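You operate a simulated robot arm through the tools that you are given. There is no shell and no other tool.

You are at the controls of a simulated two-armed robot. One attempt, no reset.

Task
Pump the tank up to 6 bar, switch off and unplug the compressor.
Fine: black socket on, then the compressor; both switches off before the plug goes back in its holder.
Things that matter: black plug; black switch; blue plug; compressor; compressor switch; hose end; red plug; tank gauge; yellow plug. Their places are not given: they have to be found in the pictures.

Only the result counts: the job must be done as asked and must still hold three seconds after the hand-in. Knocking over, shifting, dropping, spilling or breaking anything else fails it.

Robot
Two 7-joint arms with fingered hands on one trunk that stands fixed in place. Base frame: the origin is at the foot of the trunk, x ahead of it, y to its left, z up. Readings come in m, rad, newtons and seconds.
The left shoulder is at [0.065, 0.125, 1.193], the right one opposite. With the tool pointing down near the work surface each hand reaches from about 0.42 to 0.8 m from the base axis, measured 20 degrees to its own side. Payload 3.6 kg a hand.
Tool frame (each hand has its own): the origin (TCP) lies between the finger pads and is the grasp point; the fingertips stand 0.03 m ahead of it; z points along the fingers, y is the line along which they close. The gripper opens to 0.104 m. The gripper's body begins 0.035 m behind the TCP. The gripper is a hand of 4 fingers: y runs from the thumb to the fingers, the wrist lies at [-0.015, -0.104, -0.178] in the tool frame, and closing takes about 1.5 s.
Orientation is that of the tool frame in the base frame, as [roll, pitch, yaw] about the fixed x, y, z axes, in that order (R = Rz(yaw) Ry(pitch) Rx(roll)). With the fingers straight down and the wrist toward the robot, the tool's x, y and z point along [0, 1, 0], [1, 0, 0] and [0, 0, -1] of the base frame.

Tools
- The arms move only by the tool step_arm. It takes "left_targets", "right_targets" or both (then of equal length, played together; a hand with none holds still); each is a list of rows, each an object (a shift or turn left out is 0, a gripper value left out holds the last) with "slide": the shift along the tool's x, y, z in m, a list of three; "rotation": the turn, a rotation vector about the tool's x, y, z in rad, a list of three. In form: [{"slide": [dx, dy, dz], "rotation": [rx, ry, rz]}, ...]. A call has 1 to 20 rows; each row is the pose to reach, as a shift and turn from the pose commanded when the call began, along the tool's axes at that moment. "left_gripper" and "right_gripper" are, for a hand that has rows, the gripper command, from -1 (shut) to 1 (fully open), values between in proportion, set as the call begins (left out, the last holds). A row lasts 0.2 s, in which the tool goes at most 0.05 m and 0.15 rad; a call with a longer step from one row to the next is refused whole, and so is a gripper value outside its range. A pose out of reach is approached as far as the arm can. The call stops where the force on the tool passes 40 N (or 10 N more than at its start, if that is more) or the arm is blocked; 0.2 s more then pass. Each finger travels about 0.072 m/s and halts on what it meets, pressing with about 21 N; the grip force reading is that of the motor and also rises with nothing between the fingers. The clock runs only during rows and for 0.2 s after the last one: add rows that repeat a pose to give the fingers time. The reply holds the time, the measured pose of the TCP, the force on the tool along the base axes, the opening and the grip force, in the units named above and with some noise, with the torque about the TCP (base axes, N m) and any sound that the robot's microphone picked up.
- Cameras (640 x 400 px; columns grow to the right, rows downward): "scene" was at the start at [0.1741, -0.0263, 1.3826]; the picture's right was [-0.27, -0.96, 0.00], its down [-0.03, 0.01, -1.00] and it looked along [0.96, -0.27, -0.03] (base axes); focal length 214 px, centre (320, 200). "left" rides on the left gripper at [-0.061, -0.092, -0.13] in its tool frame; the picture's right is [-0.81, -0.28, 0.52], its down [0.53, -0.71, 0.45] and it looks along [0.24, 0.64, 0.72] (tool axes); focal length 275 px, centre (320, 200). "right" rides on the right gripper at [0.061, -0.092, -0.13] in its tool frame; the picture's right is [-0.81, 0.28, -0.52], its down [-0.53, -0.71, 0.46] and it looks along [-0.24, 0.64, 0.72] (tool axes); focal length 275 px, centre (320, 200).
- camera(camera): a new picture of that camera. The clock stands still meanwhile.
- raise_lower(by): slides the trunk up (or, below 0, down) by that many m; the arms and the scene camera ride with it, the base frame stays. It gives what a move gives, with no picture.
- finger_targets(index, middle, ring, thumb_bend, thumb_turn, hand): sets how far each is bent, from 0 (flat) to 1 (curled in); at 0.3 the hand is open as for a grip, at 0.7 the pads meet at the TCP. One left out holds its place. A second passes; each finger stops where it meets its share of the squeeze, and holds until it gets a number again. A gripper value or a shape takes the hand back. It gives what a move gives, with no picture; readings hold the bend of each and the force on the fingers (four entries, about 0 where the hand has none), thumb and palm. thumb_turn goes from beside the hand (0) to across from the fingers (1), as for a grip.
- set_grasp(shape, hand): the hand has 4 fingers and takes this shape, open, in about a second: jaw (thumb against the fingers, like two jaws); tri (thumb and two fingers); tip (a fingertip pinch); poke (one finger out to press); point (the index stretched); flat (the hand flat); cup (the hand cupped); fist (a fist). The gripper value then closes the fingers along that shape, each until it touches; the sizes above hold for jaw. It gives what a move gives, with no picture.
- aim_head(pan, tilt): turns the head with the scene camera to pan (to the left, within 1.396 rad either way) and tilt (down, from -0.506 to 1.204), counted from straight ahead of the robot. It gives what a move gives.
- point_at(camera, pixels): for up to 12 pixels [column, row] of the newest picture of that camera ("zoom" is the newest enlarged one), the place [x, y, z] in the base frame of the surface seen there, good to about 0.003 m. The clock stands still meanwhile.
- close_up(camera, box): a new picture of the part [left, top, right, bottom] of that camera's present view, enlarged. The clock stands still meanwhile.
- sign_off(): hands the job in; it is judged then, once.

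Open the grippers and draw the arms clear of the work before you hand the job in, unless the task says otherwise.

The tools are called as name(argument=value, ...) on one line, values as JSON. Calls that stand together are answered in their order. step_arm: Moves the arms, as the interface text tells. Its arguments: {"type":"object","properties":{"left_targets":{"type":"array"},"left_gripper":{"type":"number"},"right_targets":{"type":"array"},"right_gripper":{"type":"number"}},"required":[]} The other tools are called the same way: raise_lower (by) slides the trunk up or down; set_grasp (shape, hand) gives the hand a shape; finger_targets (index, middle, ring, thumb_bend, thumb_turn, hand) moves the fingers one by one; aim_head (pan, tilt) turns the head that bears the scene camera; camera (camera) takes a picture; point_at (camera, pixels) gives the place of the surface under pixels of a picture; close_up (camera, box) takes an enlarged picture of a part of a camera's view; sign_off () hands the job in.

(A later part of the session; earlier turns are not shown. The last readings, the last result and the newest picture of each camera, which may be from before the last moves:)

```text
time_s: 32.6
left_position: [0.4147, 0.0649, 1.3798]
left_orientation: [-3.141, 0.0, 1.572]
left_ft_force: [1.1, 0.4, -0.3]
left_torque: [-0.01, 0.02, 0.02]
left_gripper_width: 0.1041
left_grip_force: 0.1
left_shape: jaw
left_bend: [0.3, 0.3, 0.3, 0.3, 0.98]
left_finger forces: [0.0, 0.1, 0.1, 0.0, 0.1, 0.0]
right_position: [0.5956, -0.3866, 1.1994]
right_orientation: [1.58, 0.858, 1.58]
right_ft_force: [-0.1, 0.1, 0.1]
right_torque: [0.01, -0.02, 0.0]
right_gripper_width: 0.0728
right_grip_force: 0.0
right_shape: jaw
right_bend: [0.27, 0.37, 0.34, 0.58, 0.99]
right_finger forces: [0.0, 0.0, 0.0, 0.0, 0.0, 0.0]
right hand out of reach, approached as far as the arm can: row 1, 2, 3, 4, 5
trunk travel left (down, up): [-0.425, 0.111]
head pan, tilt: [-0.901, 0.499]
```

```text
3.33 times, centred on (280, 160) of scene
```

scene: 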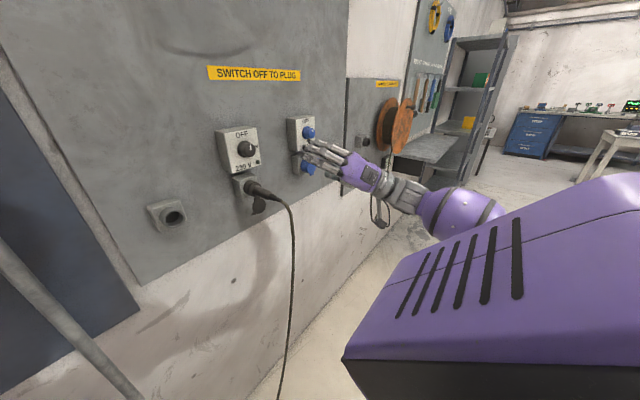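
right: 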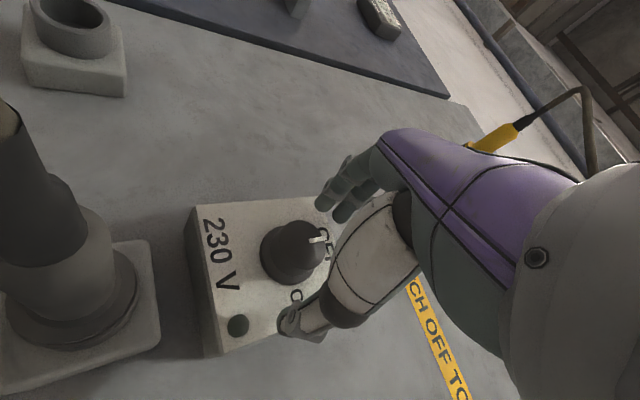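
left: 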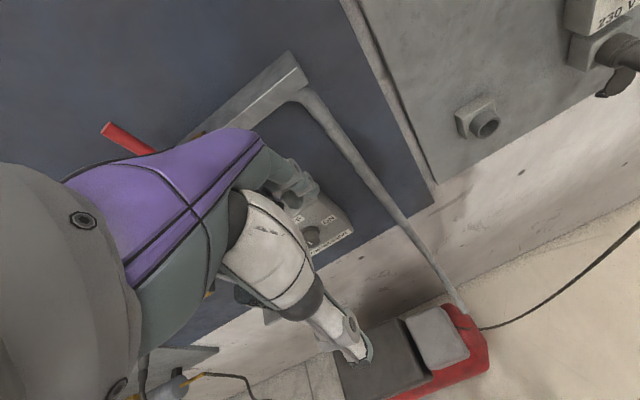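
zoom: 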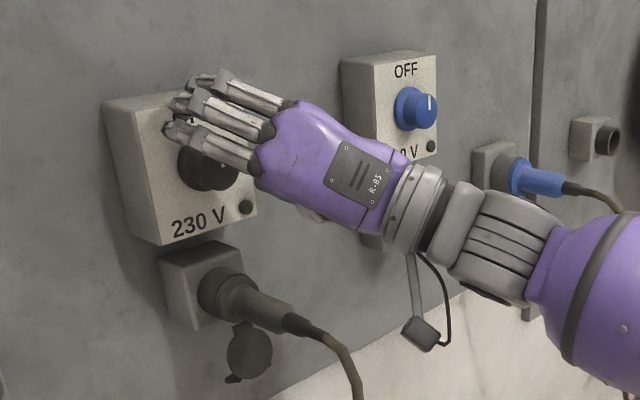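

The roll limit pushed the hand ~1 cm high. I roll back a little (to about -0.7), which should bring the TCP on the knob axis.

step_arm(right_targets=[{"rotation": [0, 0, 0.08]}, {"rotation": [0, 0, 0.16]}, {"rotation": [0, 0, 0.16]}])

```text
time_s: 33.4
left_position: [0.4157, 0.0648, 1.3809]
left_orientation: [-3.139, 0.002, 1.573]
left_ft_force: [-0.2, 0.1, 1.1]
left_torque: [-0.02, -0.02, 0.02]
left_gripper_width: 0.104
left_grip_force: 0.0
left_shape: jaw
left_bend: [0.3, 0.3, 0.3, 0.3, 0.98]
left_finger forces: [0.0, 0.1, 0.0, 0.0, 0.1, 0.1]
right_position: [0.5948, -0.3881, 1.1999]
right_orientation: [1.572, 0.699, 1.57]
right_ft_force: [0.5, 0.2, 0.4]
right_torque: [-0.01, 0.01, -0.03]
right_gripper_width: 0.0729
right_grip_force: 0.1
right_shape: jaw
right_bend: [0.27, 0.37, 0.34, 0.58, 0.99]
right_finger forces: [0.0, 0.0, 0.1, 0.0, 0.1, 0.0]
trunk travel left (down, up): [-0.425, 0.111]
head pan, tilt: [-0.901, 0.499]
```

Now at roll -0.70 but still 1 cm off; I shift the TCP onto the knob axis.

step_arm(right_targets=[{"slide": [0.006, -0.002, 0.001]}, {"slide": [0.0117, -0.0045, 0.002]}, {"slide": [0.0117, -0.0045, 0.002]}])

camera(camera="right")

```text
time_s: 34.2
left_position: [0.4167, 0.0651, 1.3813]
left_orientation: [-3.139, -0.001, 1.571]
left_ft_force: [0.2, -0.1, -0.3]
left_torque: [0.02, 0.01, -0.02]
left_gripper_width: 0.104
left_grip_force: 0.0
left_shape: jaw
left_bend: [0.3, 0.3, 0.3, 0.3, 0.98]
left_finger forces: [0.1, 0.0, 0.0, 0.0, 0.0, 0.0]
right_position: [0.5987, -0.3826, 1.1882]
right_orientation: [1.573, 0.699, 1.568]
right_ft_force: [-0.2, -0.4, -0.2]
right_torque: [0.02, -0.01, 0.03]
right_gripper_width: 0.0732
right_grip_force: 0.1
right_shape: jaw
right_bend: [0.27, 0.37, 0.34, 0.58, 0.99]
right_finger forces: [0.0, 0.0, 0.1, 0.0, 0.0, 0.1]
trunk travel left (down, up): [-0.425, 0.111]
head pan, tilt: [-0.901, 0.499]
```

```text
taken
```

right: 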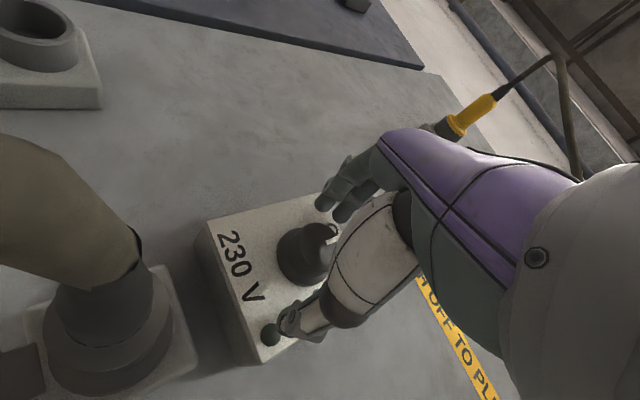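

The knob is between thumb and fingers. I close the grip and hold.

step_arm(right_targets=[{}, {}, {}, {}, {}, {}, {}], right_gripper=-1)

camera(camera="right")

close_up(camera="scene", box=[200, 100, 360, 220])

```text
time_s: 35.8
left_position: [0.4155, 0.0643, 1.38]
left_orientation: [-3.139, 0.0, 1.573]
left_ft_force: [-0.6, 0.2, -0.8]
left_torque: [0.03, 0.0, 0.03]
left_gripper_width: 0.104
left_grip_force: 0.0
left_shape: jaw
left_bend: [0.3, 0.3, 0.3, 0.3, 0.98]
left_finger forces: [0.0, 0.1, 0.1, 0.1, 0.0, 0.1]
right_position: [0.5973, -0.383, 1.1877]
right_orientation: [1.573, 0.699, 1.57]
right_ft_force: [-0.3, -0.7, -0.8]
right_torque: [0.0, 0.0, 0.03]
right_gripper_width: 0.0269
right_grip_force: 21.3
right_shape: jaw
right_bend: [0.74, 0.55, 0.58, 0.75, 1.0]
right_finger forces: [10.5, 5.7, 0.0, 0.1, 18.3, 0.1]
trunk travel left (down, up): [-0.425, 0.111]
head pan, tilt: [-0.901, 0.499]
```

```text
taken
```

right: 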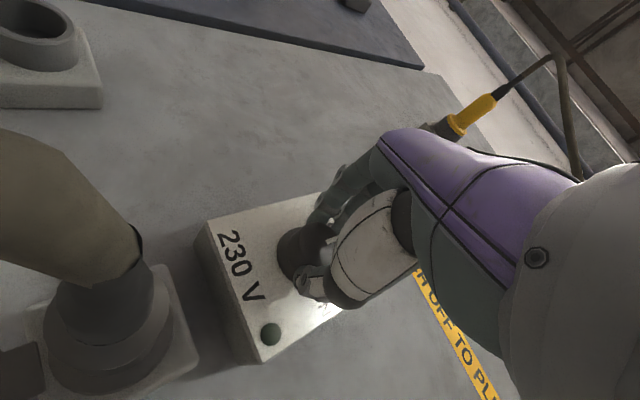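

```text
3.33 times, centred on (280, 160) of scene
```

zoom: 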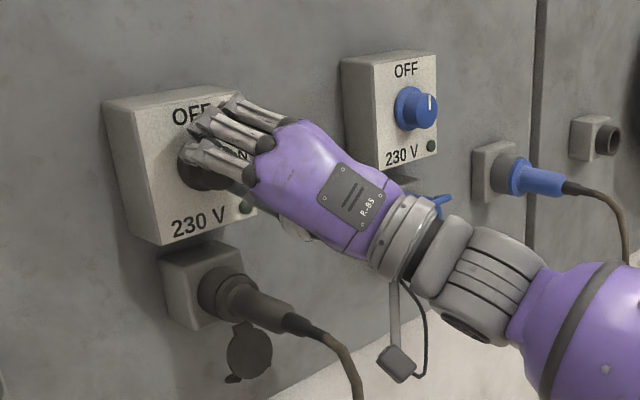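

Gripped (18 N on thumb). I rotate about the tool axis clockwise (+) by 0.6 rad.

step_arm(right_targets=[{"rotation": [0, 0, 0.1]}, {"rotation": [0, 0, 0.2]}, {"rotation": [0, 0, 0.3]}, {"rotation": [0, 0, 0.4]}, {"rotation": [0, 0, 0.5]}, {"rotation": [0, 0, 0.6]}, {"rotation": [0, 0, 0.6]}])

camera(camera="right")

close_up(camera="scene", box=[200, 100, 360, 220])

```text
time_s: 37.4
left_position: [0.4167, 0.0639, 1.3807]
left_orientation: [-3.14, 0.001, 1.573]
left_ft_force: [0.0, -1.7, 0.2]
left_torque: [0.02, 0.03, 0.01]
left_gripper_width: 0.104
left_grip_force: 0.1
left_shape: jaw
left_bend: [0.3, 0.3, 0.3, 0.3, 0.98]
left_finger forces: [0.0, 0.1, 0.1, 0.0, 0.0, 0.0]
right_position: [0.5975, -0.3824, 1.188]
right_orientation: [1.574, 0.099, 1.568]
right_ft_force: [-2.1, 4.0, -8.0]
right_torque: [-0.02, 0.21, 0.05]
right_gripper_width: 0.0262
right_grip_force: 20.5
right_shape: jaw
right_bend: [0.74, 0.56, 0.58, 0.75, 1.0]
right_finger forces: [10.5, 4.3, 0.1, 0.0, 22.6, 0.0]
trunk travel left (down, up): [-0.425, 0.111]
head pan, tilt: [-0.901, 0.499]
```

```text
taken
```

right: 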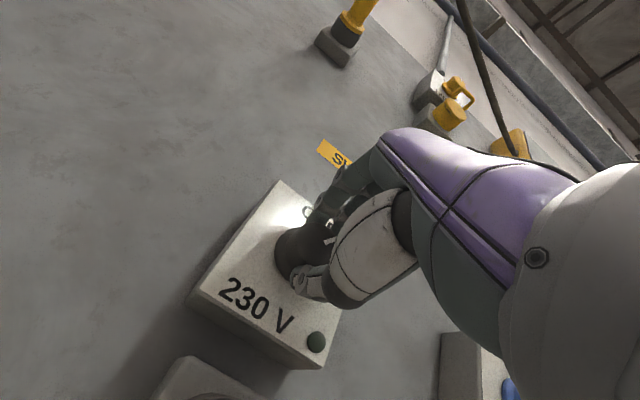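

```text
3.33 times, centred on (280, 160) of scene
```

zoom: 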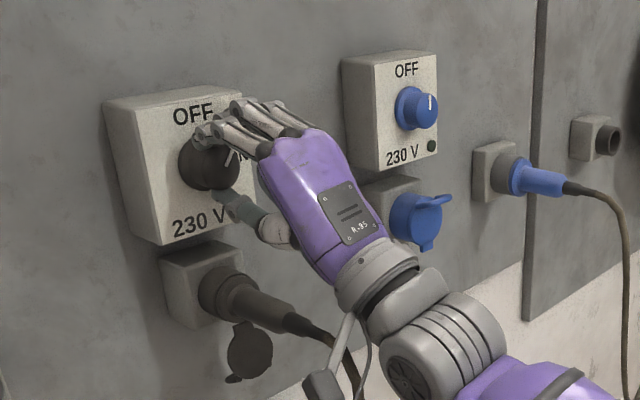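

The knob turned with the hand (mark at (230,155) in the zoom is tilted). I release to regrasp, keeping the position, and check that the knob stays.

step_arm(right_targets=[{}, {}, {}, {}, {}], right_gripper=0.4)

close_up(camera="scene", box=[200, 100, 360, 220])

```text
time_s: 38.6
left_position: [0.4156, 0.0654, 1.3801]
left_orientation: [-3.138, 0.001, 1.573]
left_ft_force: [-0.7, 0.3, 0.3]
left_torque: [-0.02, 0.0, 0.01]
left_gripper_width: 0.1042
left_grip_force: 0.0
left_shape: jaw
left_bend: [0.3, 0.3, 0.3, 0.3, 0.98]
left_finger forces: [0.0, 0.1, 0.0, 0.1, 0.0, 0.0]
right_position: [0.5964, -0.3829, 1.1895]
right_orientation: [1.571, 0.102, 1.567]
right_ft_force: [0.4, -0.3, -0.2]
right_torque: [-0.01, -0.01, 0.02]
right_gripper_width: 0.0723
right_grip_force: 0.0
right_shape: jaw
right_bend: [0.27, 0.37, 0.34, 0.58, 0.99]
right_finger forces: [0.0, 0.0, 0.0, 0.0, 0.0, 0.1]
trunk travel left (down, up): [-0.425, 0.111]
head pan, tilt: [-0.901, 0.499]
```

```text
3.33 times, centred on (280, 160) of scene
```

zoom: 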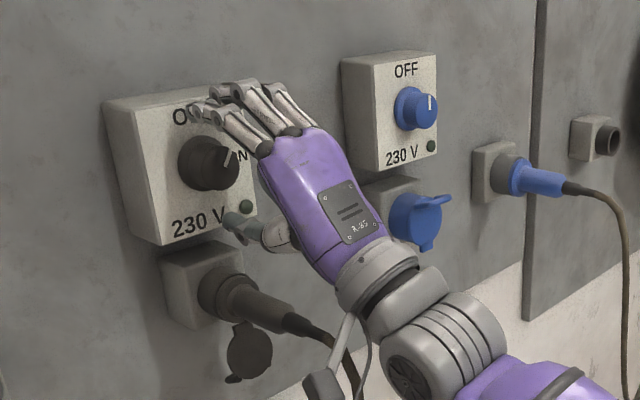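

The knob holds its angle (mark ~35° toward ON). I roll back by -0.6 with the grip open, then regrip and turn again.

step_arm(right_targets=[{"rotation": [0, 0, -0.12]}, {"rotation": [0, 0, -0.25]}, {"rotation": [0, 0, -0.38]}, {"rotation": [0, 0, -0.5]}, {"rotation": [0, 0, -0.6]}, {"rotation": [0, 0, -0.6]}])

step_arm(right_targets=[{}, {}, {}, {}, {}, {}, {}, {"rotation": [0, 0, 0.1]}, {"rotation": [0, 0, 0.2]}, {"rotation": [0, 0, 0.3]}, {"rotation": [0, 0, 0.4]}, {"rotation": [0, 0, 0.5]}, {"rotation": [0, 0, 0.6]}, {"rotation": [0, 0, 0.6]}], right_gripper=-1)

close_up(camera="scene", box=[200, 100, 360, 220])

```text
time_s: 40.0
left_position: [0.417, 0.063, 1.3807]
left_orientation: [-3.141, 0.001, 1.573]
left_ft_force: [0.4, -0.3, -0.5]
left_torque: [-0.03, 0.0, 0.02]
left_gripper_width: 0.1038
left_grip_force: 0.0
left_shape: jaw
left_bend: [0.3, 0.3, 0.3, 0.3, 0.98]
left_finger forces: [0.0, 0.0, 0.0, 0.0, 0.0, 0.1]
right_position: [0.5977, -0.3814, 1.1874]
right_orientation: [1.572, 0.702, 1.568]
right_ft_force: [0.0, 0.1, 0.7]
right_torque: [-0.03, 0.0, -0.01]
right_gripper_width: 0.0723
right_grip_force: 0.0
right_shape: jaw
right_bend: [0.27, 0.37, 0.34, 0.58, 0.99]
right_finger forces: [0.1, 0.0, 0.0, 0.1, 0.1, 0.0]
trunk travel left (down, up): [-0.425, 0.111]
head pan, tilt: [-0.901, 0.499]
```

```text
time_s: 43.0
left_position: [0.4163, 0.0646, 1.3809]
left_orientation: [-3.14, 0.001, 1.573]
left_ft_force: [0.1, 0.5, -0.1]
left_torque: [0.02, 0.04, -0.01]
left_gripper_width: 0.1038
left_grip_force: 0.0
left_shape: jaw
left_bend: [0.3, 0.3, 0.3, 0.3, 0.98]
left_finger forces: [0.0, 0.0, 0.0, 0.0, 0.1, 0.0]
right_position: [0.5974, -0.3812, 1.1878]
right_orientation: [1.573, 0.1, 1.567]
right_ft_force: [-2.2, 4.6, -7.2]
right_torque: [-0.02, 0.16, 0.07]
right_gripper_width: 0.0262
right_grip_force: 20.6
right_shape: jaw
right_bend: [0.74, 0.56, 0.58, 0.74, 1.0]
right_finger forces: [10.6, 4.2, 0.1, 0.0, 21.3, 0.0]
trunk travel left (down, up): [-0.425, 0.111]
head pan, tilt: [-0.901, 0.499]
```

```text
3.33 times, centred on (280, 160) of scene
```

zoom: 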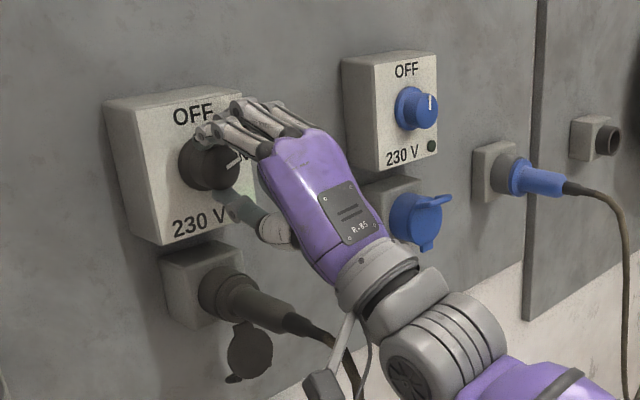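

Mark is now at about 68°. One more regrasp cycle completes the quarter turn.

step_arm(right_targets=[{}, {}, {}, {}, {}, {"rotation": [0, 0, -0.12]}, {"rotation": [0, 0, -0.25]}, {"rotation": [0, 0, -0.38]}, {"rotation": [0, 0, -0.5]}, {"rotation": [0, 0, -0.6]}, {"rotation": [0, 0, -0.6]}], right_gripper=0.4)

step_arm(right_targets=[{}, {}, {}, {}, {}, {}, {}, {"rotation": [0, 0, 0.1]}, {"rotation": [0, 0, 0.2]}, {"rotation": [0, 0, 0.3]}, {"rotation": [0, 0, 0.4]}, {"rotation": [0, 0, 0.45]}, {"rotation": [0, 0, 0.45]}], right_gripper=-1)

close_up(camera="scene", box=[200, 100, 360, 220])

camera(camera="right")

```text
time_s: 45.4
left_position: [0.4163, 0.064, 1.3809]
left_orientation: [-3.139, 0.0, 1.572]
left_ft_force: [0.1, 0.4, -0.2]
left_torque: [-0.05, -0.01, -0.01]
left_gripper_width: 0.104
left_grip_force: 0.1
left_shape: jaw
left_bend: [0.3, 0.3, 0.3, 0.3, 0.98]
left_finger forces: [0.0, 0.0, 0.0, 0.0, 0.1, 0.0]
right_position: [0.5974, -0.3822, 1.1891]
right_orientation: [1.572, 0.702, 1.568]
right_ft_force: [0.2, 0.3, 0.3]
right_torque: [0.04, -0.04, 0.02]
right_gripper_width: 0.0724
right_grip_force: 0.2
right_shape: jaw
right_bend: [0.27, 0.37, 0.34, 0.58, 0.99]
right_finger forces: [0.0, 0.0, 0.0, 0.0, 0.0, 0.1]
trunk travel left (down, up): [-0.425, 0.111]
head pan, tilt: [-0.901, 0.499]
```

```text
time_s: 48.2
left_position: [0.416, 0.064, 1.3822]
left_orientation: [-3.141, 0.001, 1.572]
left_ft_force: [-0.7, -0.4, 0.8]
left_torque: [0.01, 0.0, 0.01]
left_gripper_width: 0.1039
left_grip_force: 0.1
left_shape: jaw
left_bend: [0.3, 0.3, 0.3, 0.3, 0.98]
left_finger forces: [0.0, 0.1, 0.0, 0.1, 0.0, 0.0]
right_position: [0.5974, -0.3815, 1.1894]
right_orientation: [1.574, 0.249, 1.568]
right_ft_force: [-3.8, 1.3, -8.1]
right_torque: [-0.15, 0.16, 0.08]
right_gripper_width: 0.0263
right_grip_force: 21.0
right_shape: jaw
right_bend: [0.74, 0.55, 0.58, 0.74, 1.0]
right_finger forces: [11.0, 4.5, 0.1, 0.0, 22.1, 0.0]
trunk travel left (down, up): [-0.425, 0.111]
head pan, tilt: [-0.901, 0.499]
```

```text
3.33 times, centred on (280, 160) of scene
```

zoom: 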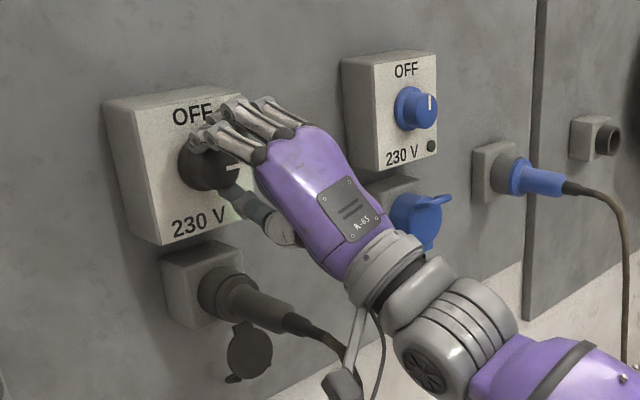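

```text
taken
```

right: 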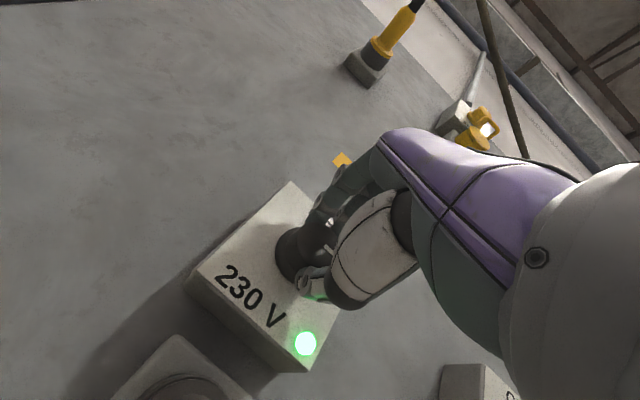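

The green lamp is lit at (305,343): black socket is ON. I release and draw the right hand straight back.

step_arm(right_targets=[{}, {}, {}, {}, {}, {"slide": [0, 0, -0.03]}, {"slide": [0, 0, -0.06]}, {"slide": [0, 0, -0.09], "rotation": [0, 0, -0.1]}, {"slide": [0, 0, -0.12], "rotation": [0, 0, -0.2]}, {"slide": [0, 0, -0.12], "rotation": [0, 0, -0.3]}], right_gripper=0.4)

aim_head(pan=0.1, tilt=0.2)

camera(camera="scene")

camera(camera="right")

```text
time_s: 50.4
left_position: [0.4165, 0.0641, 1.3806]
left_orientation: [-3.139, 0.001, 1.572]
left_ft_force: [-0.3, -0.2, 1.0]
left_torque: [0.02, 0.0, 0.0]
left_gripper_width: 0.104
left_grip_force: 0.0
left_shape: jaw
left_bend: [0.3, 0.3, 0.3, 0.3, 0.98]
left_finger forces: [0.0, 0.0, 0.1, 0.0, 0.0, 0.1]
right_position: [0.4786, -0.382, 1.1889]
right_orientation: [1.572, 0.55, 1.569]
right_ft_force: [-0.5, -0.5, 1.0]
right_torque: [-0.01, 0.02, 0.01]
right_gripper_width: 0.0724
right_grip_force: 0.1
right_shape: jaw
right_bend: [0.27, 0.37, 0.34, 0.58, 0.99]
right_finger forces: [0.0, 0.0, 0.1, 0.0, 0.0, 0.0]
trunk travel left (down, up): [-0.425, 0.111]
head pan, tilt: [-0.901, 0.499]
```

```text
time_s: 51.6
left_position: [0.4159, 0.0644, 1.3812]
left_orientation: [-3.14, 0.0, 1.573]
left_ft_force: [-0.2, 0.4, -0.1]
left_torque: [0.02, -0.03, 0.04]
left_gripper_width: 0.1041
left_grip_force: 0.0
left_shape: jaw
left_bend: [0.3, 0.3, 0.3, 0.3, 0.98]
left_finger forces: [0.0, 0.0, 0.1, 0.1, 0.0, 0.0]
right_position: [0.4768, -0.3819, 1.1887]
right_orientation: [1.572, 0.55, 1.568]
right_ft_force: [-0.5, -0.7, -0.3]
right_torque: [0.01, -0.02, -0.02]
right_gripper_width: 0.0727
right_grip_force: 0.2
right_shape: jaw
right_bend: [0.27, 0.37, 0.34, 0.58, 0.99]
right_finger forces: [0.0, 0.1, 0.0, 0.0, 0.0, 0.1]
trunk travel left (down, up): [-0.425, 0.111]
head pan, tilt: [0.099, 0.201]
```

```text
taken
```

scene: 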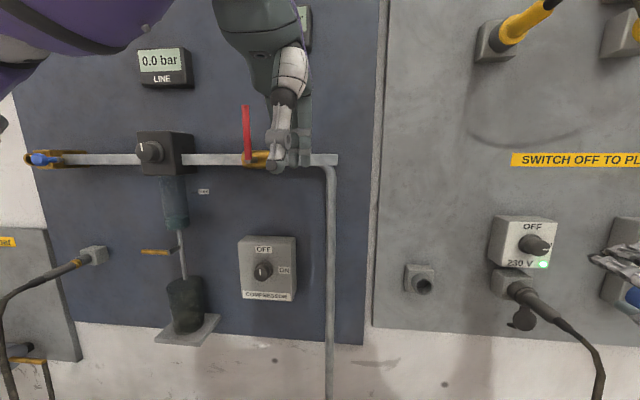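

```text
taken
```

right: 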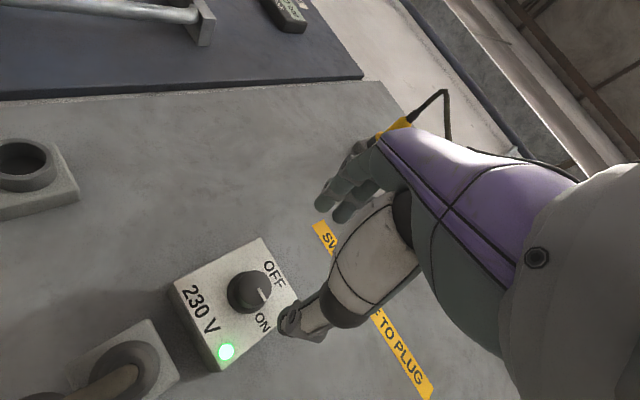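

Black switch mark points to ON, lamp lit. Now I pitch the left hand forward and bring it in front of the compressor knob (box at (267,268)), staying well back from the pipe.

step_arm(left_targets=[{"slide": [0.009, 0.001, 0.011], "rotation": [-0.131, 0, 0]}, {"slide": [0.018, 0.002, 0.022], "rotation": [-0.262, 0, 0]}, {"slide": [0.028, 0.003, 0.033], "rotation": [-0.393, 0, 0]}, {"slide": [0.037, 0.004, 0.044], "rotation": [-0.524, 0, 0]}, {"slide": [0.046, 0.005, 0.055], "rotation": [-0.654, 0, 0]}, {"slide": [0.055, 0.006, 0.066], "rotation": [-0.785, 0, 0]}, {"slide": [0.065, 0.007, 0.077], "rotation": [-0.916, 0, 0]}, {"slide": [0.074, 0.008, 0.088], "rotation": [-1.047, 0, 0]}, {"slide": [0.083, 0.009, 0.099], "rotation": [-1.178, 0, 0]}, {"slide": [0.093, 0.01, 0.11], "rotation": [-1.309, 0, 0]}, {"slide": [0.102, 0.01, 0.12], "rotation": [-1.44, 0, 0]}, {"slide": [0.111, 0.01, 0.13], "rotation": [-1.571, 0, 0]}, {"slide": [0.111, 0.01, 0.13], "rotation": [-1.571, 0, 0]}])

camera(camera="scene")

camera(camera="left")

```text
time_s: 54.5
left_position: [0.477, 0.1803, 1.2342]
left_orientation: [1.571, 0.0, 1.57]
left_ft_force: [-0.4, 0.3, 1.1]
left_torque: [0.02, 0.01, -0.04]
left_gripper_width: 0.104
left_grip_force: 0.1
left_shape: jaw
left_bend: [0.3, 0.3, 0.3, 0.3, 0.98]
left_finger forces: [0.1, 0.1, 0.1, 0.1, 0.0, 0.0]
left hand out of reach, approached as far as the arm can: row 7, 8, 9, 10, 11, 12, 13
right_position: [0.4772, -0.3825, 1.1886]
right_orientation: [1.572, 0.55, 1.567]
right_ft_force: [0.5, 0.7, -0.8]
right_torque: [0.0, 0.01, -0.01]
right_gripper_width: 0.0727
right_grip_force: 0.0
right_shape: jaw
right_bend: [0.27, 0.37, 0.34, 0.58, 0.99]
right_finger forces: [0.1, 0.0, 0.0, 0.0, 0.0, 0.0]
trunk travel left (down, up): [-0.425, 0.111]
head pan, tilt: [0.099, 0.201]
```

```text
taken
```

scene: 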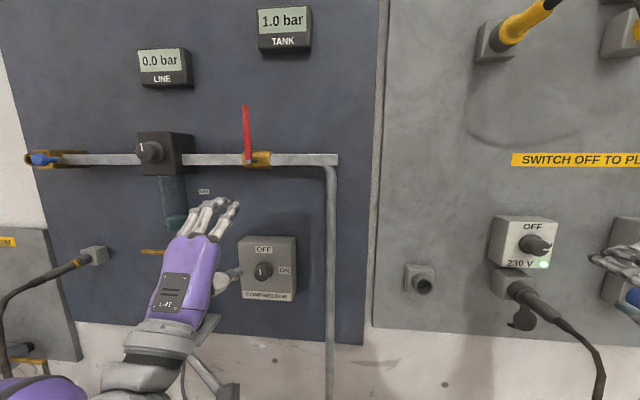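

```text
taken
```

left: 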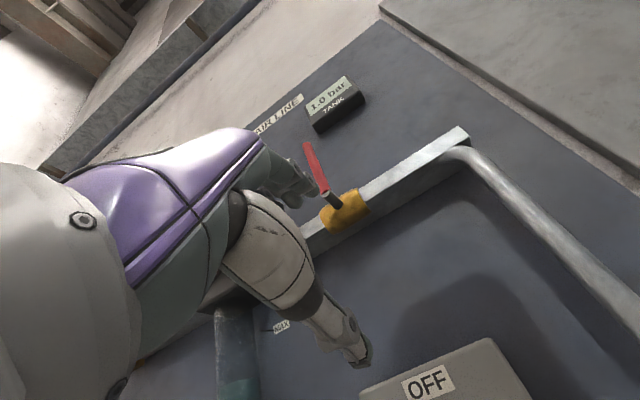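

Tank gauge reads 1.0 bar and is visible at (283,20). I zoom in on the compressor knob to get its centre.

close_up(camera="scene", box=[225, 225, 305, 305])

```text
5.00 times, centred on (265, 265) of scene
```

zoom: 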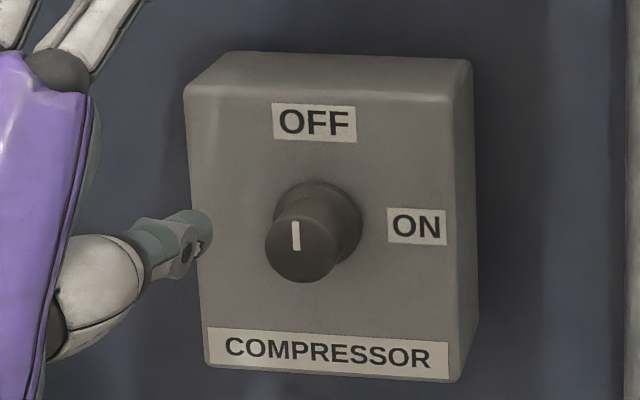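

point_at(camera="zoom", pixels=[[302, 245], [296, 225], [302, 275], [275, 245], [330, 250], [200, 110], [450, 100], [215, 350], [445, 365], [340, 195], [345, 225]])

```text
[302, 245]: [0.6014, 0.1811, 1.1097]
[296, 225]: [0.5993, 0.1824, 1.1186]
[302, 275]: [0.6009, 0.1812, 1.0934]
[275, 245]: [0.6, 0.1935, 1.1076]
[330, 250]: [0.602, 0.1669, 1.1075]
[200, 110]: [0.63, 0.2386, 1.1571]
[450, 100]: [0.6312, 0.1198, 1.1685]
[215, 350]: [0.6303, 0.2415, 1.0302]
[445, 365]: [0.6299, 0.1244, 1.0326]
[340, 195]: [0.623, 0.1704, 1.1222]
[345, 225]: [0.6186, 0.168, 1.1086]
```

Knob centre ≈ (0.600 front, y 0.181, z 1.106). I lower the left hand in front of it and roll toward -0.7 step by step to probe its range.

step_arm(left_targets=[{"slide": [0.0, -0.045, 0.0]}, {"slide": [0.0, -0.09, 0.0]}, {"slide": [0.001, -0.128, 0.01]}, {"slide": [0.001, -0.128, 0.01], "rotation": [0, 0, -0.1]}, {"slide": [0.001, -0.128, 0.01], "rotation": [0, 0, -0.2]}, {"slide": [0.001, -0.128, 0.01], "rotation": [0, 0, -0.3]}, {"slide": [0.001, -0.128, 0.01], "rotation": [0, 0, -0.4]}, {"slide": [0.001, -0.128, 0.01], "rotation": [0, 0, -0.5]}, {"slide": [0.001, -0.128, 0.01], "rotation": [0, 0, -0.6]}])

camera(camera="scene")

```text
time_s: 56.5
left_position: [0.4885, 0.1805, 1.1068]
left_orientation: [1.571, 0.602, 1.572]
left_ft_force: [1.0, 1.1, 0.1]
left_torque: [-0.01, 0.0, -0.05]
left_gripper_width: 0.104
left_grip_force: 0.2
left_shape: jaw
left_bend: [0.3, 0.3, 0.3, 0.3, 0.98]
left_finger forces: [0.1, 0.0, 0.1, 0.1, 0.0, 0.0]
right_position: [0.4775, -0.382, 1.1888]
right_orientation: [1.572, 0.548, 1.568]
right_ft_force: [-0.4, 0.8, -0.5]
right_torque: [-0.01, 0.01, -0.01]
right_gripper_width: 0.0724
right_grip_force: 0.1
right_shape: jaw
right_bend: [0.27, 0.37, 0.34, 0.58, 0.99]
right_finger forces: [0.1, 0.0, 0.1, 0.0, 0.1, 0.0]
trunk travel left (down, up): [-0.425, 0.111]
head pan, tilt: [0.099, 0.201]
```

```text
taken
```

scene: 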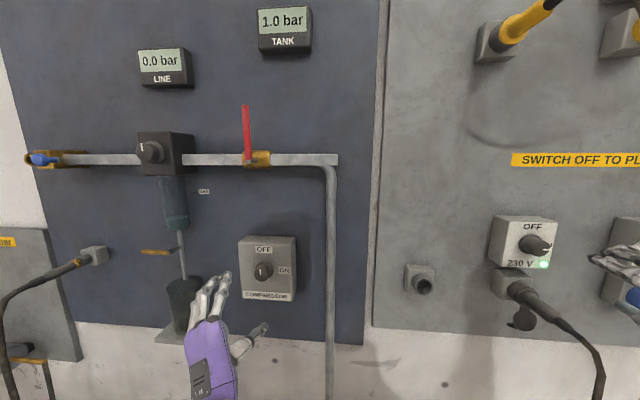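

All reachable at roll -0.6. I probe further negative in small steps.

step_arm(left_targets=[{"rotation": [0, 0, -0.1]}, {"rotation": [0, 0, -0.2]}, {"rotation": [0, 0, -0.3]}])

```text
time_s: 57.2
left_position: [0.4876, 0.1794, 1.106]
left_orientation: [1.572, 0.901, 1.575]
left_ft_force: [-0.6, 0.2, 0.0]
left_torque: [-0.02, -0.01, 0.01]
left_gripper_width: 0.1037
left_grip_force: 0.1
left_shape: jaw
left_bend: [0.3, 0.3, 0.3, 0.3, 0.98]
left_finger forces: [0.1, 0.0, 0.0, 0.0, 0.0, 0.0]
right_position: [0.4788, -0.3826, 1.188]
right_orientation: [1.572, 0.55, 1.567]
right_ft_force: [-0.4, -0.7, 0.0]
right_torque: [0.01, -0.01, 0.02]
right_gripper_width: 0.0724
right_grip_force: 0.0
right_shape: jaw
right_bend: [0.27, 0.37, 0.34, 0.58, 0.99]
right_finger forces: [0.0, 0.1, 0.0, 0.0, 0.1, 0.0]
trunk travel left (down, up): [-0.425, 0.111]
head pan, tilt: [0.099, 0.201]
```

Roll -0.9 is reachable. I check the positive end (+0.75) here too before committing.

step_arm(left_targets=[{"rotation": [0, 0, 0.14]}, {"rotation": [0, 0, 0.28]}, {"rotation": [0, 0, 0.42]}, {"rotation": [0, 0, 0.56]}, {"rotation": [0, 0, 0.7]}, {"rotation": [0, 0, 0.84]}, {"rotation": [0, 0, 0.98]}, {"rotation": [0, 0, 1.12]}, {"rotation": [0, 0, 1.26]}, {"rotation": [0, 0, 1.4]}, {"rotation": [0, 0, 1.54]}, {"rotation": [0, 0, 1.65]}], left_gripper=0.4)

```text
time_s: 59.9
left_position: [0.4871, 0.1802, 1.1054]
left_orientation: [1.572, -0.75, 1.569]
left_ft_force: [-0.1, -0.1, 0.3]
left_torque: [0.02, -0.02, 0.01]
left_gripper_width: 0.0734
left_grip_force: 0.0
left_shape: jaw
left_bend: [0.27, 0.37, 0.34, 0.58, 0.99]
left_finger forces: [0.0, 0.0, 0.0, 0.0, 0.0, 0.1]
right_position: [0.4766, -0.3832, 1.1878]
right_orientation: [1.573, 0.55, 1.568]
right_ft_force: [0.1, -0.1, -0.4]
right_torque: [-0.04, 0.01, 0.02]
right_gripper_width: 0.0724
right_grip_force: 0.0
right_shape: jaw
right_bend: [0.27, 0.37, 0.34, 0.58, 0.99]
right_finger forces: [0.0, 0.0, 0.0, 0.0, 0.0, 0.0]
trunk travel left (down, up): [-0.425, 0.111]
head pan, tilt: [0.099, 0.201]
```

Full range works here. I advance over the knob with the grip open (to x≈0.592), then roll back to -0.87 around it, checking reach.

step_arm(left_targets=[{"slide": [0, 0, 0.03]}, {"slide": [0, 0, 0.06]}, {"slide": [0, 0, 0.085]}, {"slide": [0, 0, 0.105]}, {"slide": [0, 0, 0.105]}])

camera(camera="left")

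camera(camera="scene")

```text
time_s: 61.0
left_position: [0.5931, 0.1799, 1.1064]
left_orientation: [1.574, -0.752, 1.57]
left_ft_force: [0.4, -0.1, -0.6]
left_torque: [-0.02, 0.06, 0.01]
left_gripper_width: 0.0732
left_grip_force: 0.0
left_shape: jaw
left_bend: [0.27, 0.37, 0.34, 0.58, 0.99]
left_finger forces: [0.0, 0.1, 0.0, 0.1, 0.0, 0.1]
right_position: [0.4775, -0.3816, 1.1881]
right_orientation: [1.572, 0.549, 1.566]
right_ft_force: [0.0, 0.5, -0.1]
right_torque: [-0.01, -0.05, 0.04]
right_gripper_width: 0.0724
right_grip_force: 0.0
right_shape: jaw
right_bend: [0.27, 0.37, 0.34, 0.58, 0.99]
right_finger forces: [0.0, 0.1, 0.0, 0.0, 0.0, 0.0]
trunk travel left (down, up): [-0.425, 0.111]
head pan, tilt: [0.099, 0.201]
```

```text
taken
```

left: 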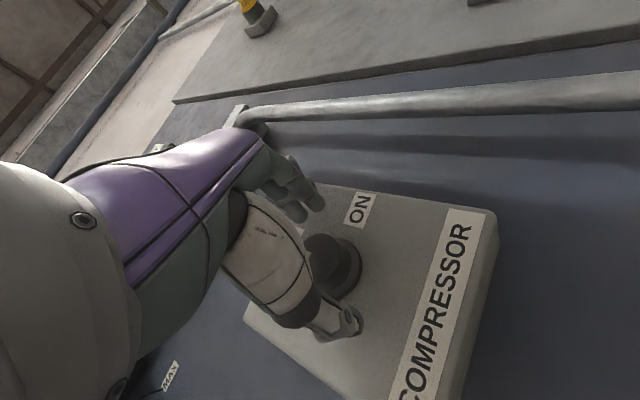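

```text
taken
```

scene: 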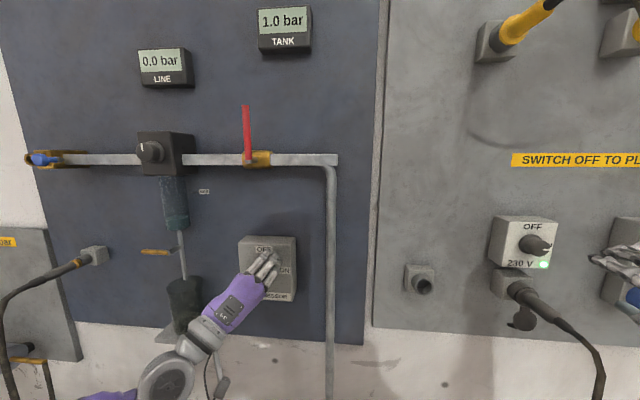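

Good, the knob sits between thumb and fingers. I roll back to -0.87 with the grip open.

step_arm(left_targets=[{"rotation": [0, 0, -0.14]}, {"rotation": [0, 0, -0.28]}, {"rotation": [0, 0, -0.42]}, {"rotation": [0, 0, -0.56]}, {"rotation": [0, 0, -0.7]}, {"rotation": [0, 0, -0.84]}, {"rotation": [0, 0, -0.98]}, {"rotation": [0, 0, -1.12]}, {"rotation": [0, 0, -1.26]}, {"rotation": [0, 0, -1.4]}, {"rotation": [0, 0, -1.52]}, {"rotation": [0, 0, -1.62]}])

camera(camera="left")

```text
time_s: 63.6
left_position: [0.5935, 0.1794, 1.106]
left_orientation: [1.572, 0.871, 1.574]
left_ft_force: [-0.1, 1.1, -0.7]
left_torque: [0.01, -0.03, 0.02]
left_gripper_width: 0.0732
left_grip_force: 0.1
left_shape: jaw
left_bend: [0.27, 0.37, 0.34, 0.58, 0.99]
left_finger forces: [0.0, 0.0, 0.0, 0.1, 0.0, 0.0]
right_position: [0.4778, -0.3823, 1.1887]
right_orientation: [1.572, 0.549, 1.566]
right_ft_force: [0.1, -1.2, -0.2]
right_torque: [0.03, 0.02, -0.02]
right_gripper_width: 0.0726
right_grip_force: 0.0
right_shape: jaw
right_bend: [0.27, 0.37, 0.34, 0.58, 0.99]
right_finger forces: [0.1, 0.0, 0.1, 0.0, 0.0, 0.1]
trunk travel left (down, up): [-0.425, 0.111]
head pan, tilt: [0.099, 0.201]
```

```text
taken
```

left: 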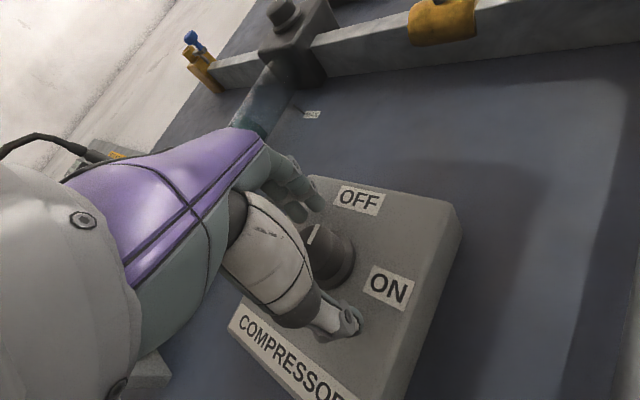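

Everything is in range. I close on the knob and rotate +1.2 rad first, then check the gauge.

step_arm(left_targets=[{}, {}, {}, {}, {}, {}, {}, {"rotation": [0, 0, 0.13]}, {"rotation": [0, 0, 0.26]}, {"rotation": [0, 0, 0.39]}, {"rotation": [0, 0, 0.52]}, {"rotation": [0, 0, 0.65]}, {"rotation": [0, 0, 0.78]}, {"rotation": [0, 0, 0.91]}, {"rotation": [0, 0, 1.04]}, {"rotation": [0, 0, 1.17]}, {"rotation": [0, 0, 1.2]}], left_gripper=-1)

camera(camera="scene")

camera(camera="left")

```text
time_s: 67.2
left_position: [0.5941, 0.1805, 1.1048]
left_orientation: [1.576, -0.33, 1.568]
left_ft_force: [-3.7, 4.7, -15.2]
left_torque: [-0.08, 0.48, 0.17]
left_gripper_width: 0.026
left_grip_force: 21.1
left_shape: jaw
left_bend: [0.74, 0.56, 0.58, 0.74, 1.0]
left_finger forces: [6.2, 3.2, 0.1, 0.0, 25.6, 0.1]
right_position: [0.4786, -0.3801, 1.1878]
right_orientation: [1.574, 0.551, 1.571]
right_ft_force: [-0.2, 0.4, 0.3]
right_torque: [0.0, 0.0, -0.02]
right_gripper_width: 0.0722
right_grip_force: 0.1
right_shape: jaw
right_bend: [0.27, 0.37, 0.34, 0.58, 0.99]
right_finger forces: [0.1, 0.0, 0.1, 0.0, 0.0, 0.1]
trunk travel left (down, up): [-0.425, 0.111]
head pan, tilt: [0.099, 0.201]
```

```text
taken
```

scene: 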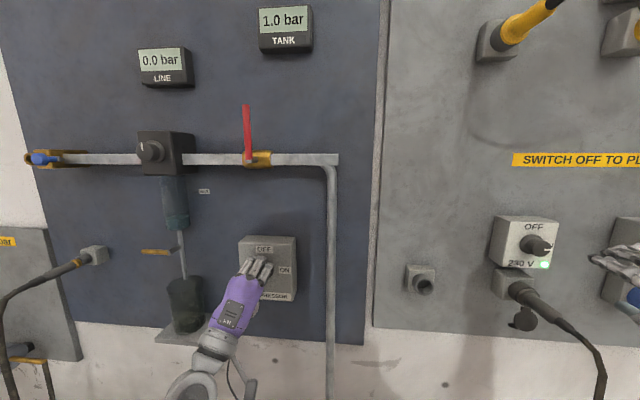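

```text
taken
```

left: 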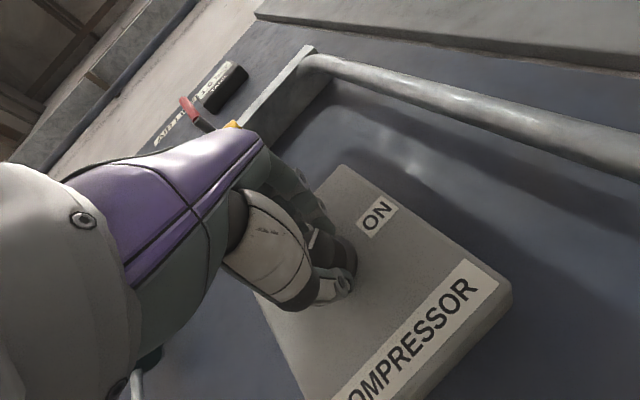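

Still 1.0 bar and no sound. I turn the remaining ~0.4 rad to ON.

step_arm(left_targets=[{"rotation": [0, 0, 0.1]}, {"rotation": [0, 0, 0.2]}, {"rotation": [0, 0, 0.3]}, {"rotation": [0, 0, 0.38]}])

camera(camera="scene")

camera(camera="left")

```text
time_s: 68.2
left_position: [0.5937, 0.1816, 1.1051]
left_orientation: [1.574, -0.709, 1.571]
left_ft_force: [-2.4, 7.0, -17.1]
left_torque: [-0.06, 0.49, 0.25]
left_gripper_width: 0.0258
left_grip_force: 20.9
left_shape: jaw
left_bend: [0.74, 0.56, 0.58, 0.74, 0.99]
left_finger forces: [6.4, 2.1, 0.0, 0.0, 26.0, 0.1]
right_position: [0.4782, -0.3813, 1.1885]
right_orientation: [1.573, 0.553, 1.569]
right_ft_force: [0.7, 0.2, -1.1]
right_torque: [0.01, 0.0, -0.02]
right_gripper_width: 0.0724
right_grip_force: 0.0
right_shape: jaw
right_bend: [0.27, 0.37, 0.34, 0.58, 0.99]
right_finger forces: [0.0, 0.0, 0.1, 0.1, 0.0, 0.1]
trunk travel left (down, up): [-0.425, 0.111]
head pan, tilt: [0.099, 0.201]
```

```text
taken
```

scene: 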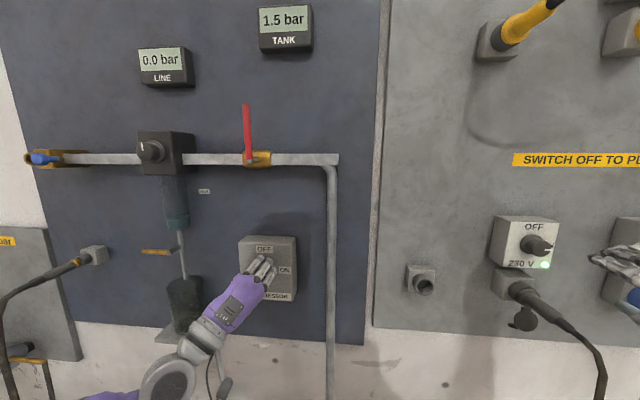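

```text
taken
```

left: 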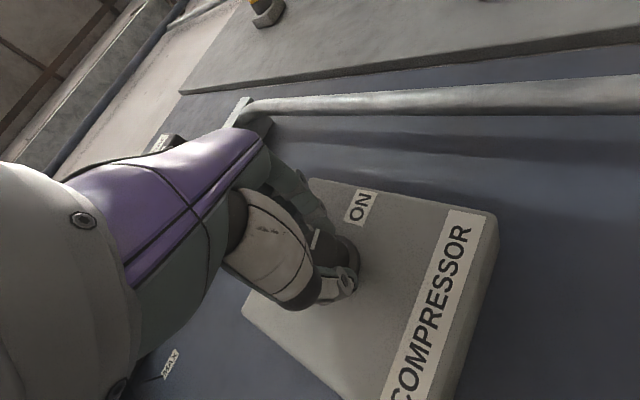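

Pumping: 1.5 bar. I hold for one row (0.4 s) to measure the rate.

step_arm(left_targets=[{}])

close_up(camera="scene", box=[220, 0, 340, 60])

```text
time_s: 68.7
left_position: [0.5943, 0.1811, 1.1055]
left_orientation: [1.574, -0.708, 1.572]
left_ft_force: [-3.0, 7.0, -17.3]
left_torque: [-0.03, 0.53, 0.24]
left_gripper_width: 0.0259
left_grip_force: 21.4
left_shape: jaw
left_bend: [0.74, 0.57, 0.58, 0.74, 0.99]
left_finger forces: [6.5, 2.0, 0.0, 0.0, 26.1, 0.1]
right_position: [0.4785, -0.3805, 1.1886]
right_orientation: [1.572, 0.553, 1.563]
right_ft_force: [-0.2, -0.1, 0.1]
right_torque: [-0.04, 0.02, 0.0]
right_gripper_width: 0.0727
right_grip_force: 0.0
right_shape: jaw
right_bend: [0.27, 0.37, 0.34, 0.58, 0.99]
right_finger forces: [0.0, 0.1, 0.0, 0.0, 0.0, 0.0]
trunk travel left (down, up): [-0.425, 0.111]
head pan, tilt: [0.099, 0.201]
```

```text
5.33 times, centred on (280, 30) of scene
```

zoom: 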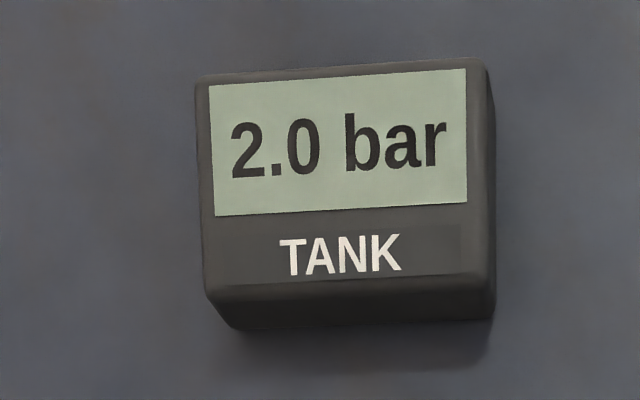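

Rate ≈1.2 bar/s. To learn at which angle the switch cuts out, I turn back in stages now, while well below 6 bar.

step_arm(left_targets=[{"rotation": [0, 0, -0.15]}, {"rotation": [0, 0, -0.3]}])

close_up(camera="scene", box=[220, 0, 340, 60])

```text
time_s: 69.2
left_position: [0.5932, 0.1801, 1.1049]
left_orientation: [1.573, -0.406, 1.572]
left_ft_force: [0.9, 4.2, -13.6]
left_torque: [-0.07, 0.38, 0.12]
left_gripper_width: 0.0261
left_grip_force: 21.2
left_shape: jaw
left_bend: [0.74, 0.56, 0.58, 0.74, 0.99]
left_finger forces: [6.1, 3.3, 0.0, 0.0, 23.9, 0.0]
right_position: [0.4788, -0.3818, 1.189]
right_orientation: [1.572, 0.551, 1.567]
right_ft_force: [-0.6, -0.4, -0.6]
right_torque: [-0.02, 0.0, 0.02]
right_gripper_width: 0.0725
right_grip_force: 0.1
right_shape: jaw
right_bend: [0.27, 0.37, 0.34, 0.58, 0.99]
right_finger forces: [0.1, 0.0, 0.0, 0.1, 0.1, 0.0]
trunk travel left (down, up): [-0.425, 0.111]
head pan, tilt: [0.099, 0.201]
```

```text
5.33 times, centred on (280, 30) of scene
```

zoom: 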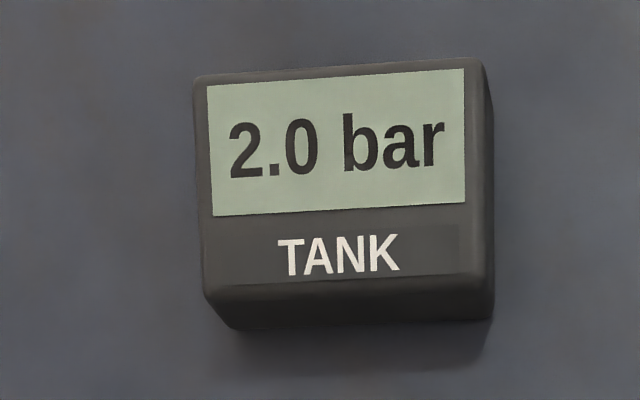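

It cut out at once (still 2.0 bar), so small turns toggle it. I turn on again for a calibrated burst of about 1.6 s and back off.

step_arm(left_targets=[{"rotation": [0, 0, 0.15]}, {"rotation": [0, 0, 0.3]}, {"rotation": [0, 0, 0.3]}, {"rotation": [0, 0, 0.3]}, {"rotation": [0, 0, 0.3]}, {"rotation": [0, 0, 0.3]}, {"rotation": [0, 0, 0.3]}, {"rotation": [0, 0, 0.3]}, {"rotation": [0, 0, 0.3]}, {"rotation": [0, 0, 0.3]}, {"rotation": [0, 0, 0.15]}, {"rotation": [0, 0, 0.0]}])

close_up(camera="scene", box=[220, 0, 340, 60])

camera(camera="scene")

```text
time_s: 71.8
left_position: [0.5937, 0.1805, 1.107]
left_orientation: [1.573, -0.405, 1.573]
left_ft_force: [-1.2, 2.8, -14.0]
left_torque: [-0.01, 0.4, 0.1]
left_gripper_width: 0.0259
left_grip_force: 20.5
left_shape: jaw
left_bend: [0.74, 0.56, 0.58, 0.74, 0.99]
left_finger forces: [6.4, 3.2, 0.0, 0.1, 23.9, 0.0]
right_position: [0.4787, -0.3813, 1.1884]
right_orientation: [1.573, 0.552, 1.569]
right_ft_force: [0.0, 0.1, -0.1]
right_torque: [-0.01, 0.0, -0.03]
right_gripper_width: 0.0725
right_grip_force: 0.1
right_shape: jaw
right_bend: [0.27, 0.37, 0.34, 0.58, 0.99]
right_finger forces: [0.0, 0.0, 0.1, 0.0, 0.0, 0.1]
trunk travel left (down, up): [-0.425, 0.111]
head pan, tilt: [0.099, 0.201]
```

```text
5.33 times, centred on (280, 30) of scene
```

zoom: 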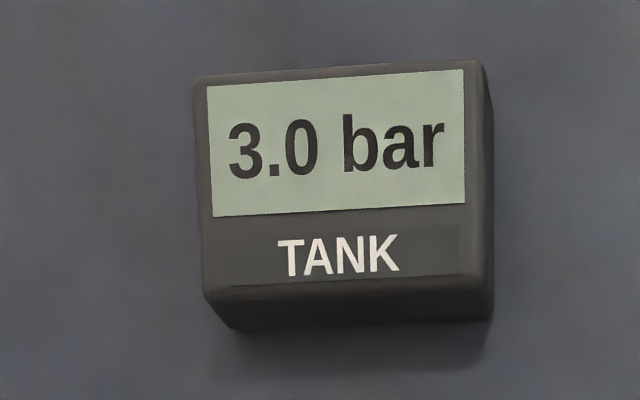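

```text
taken
```

scene: 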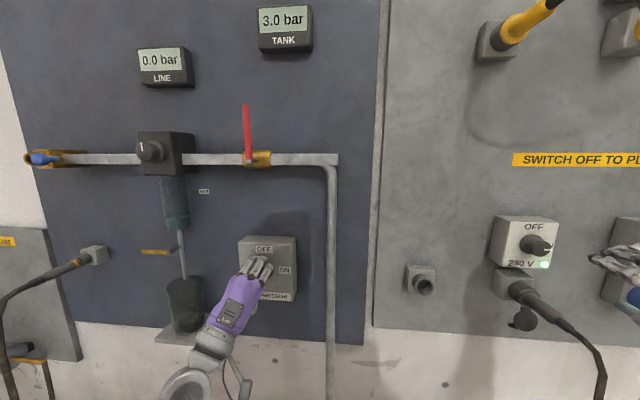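

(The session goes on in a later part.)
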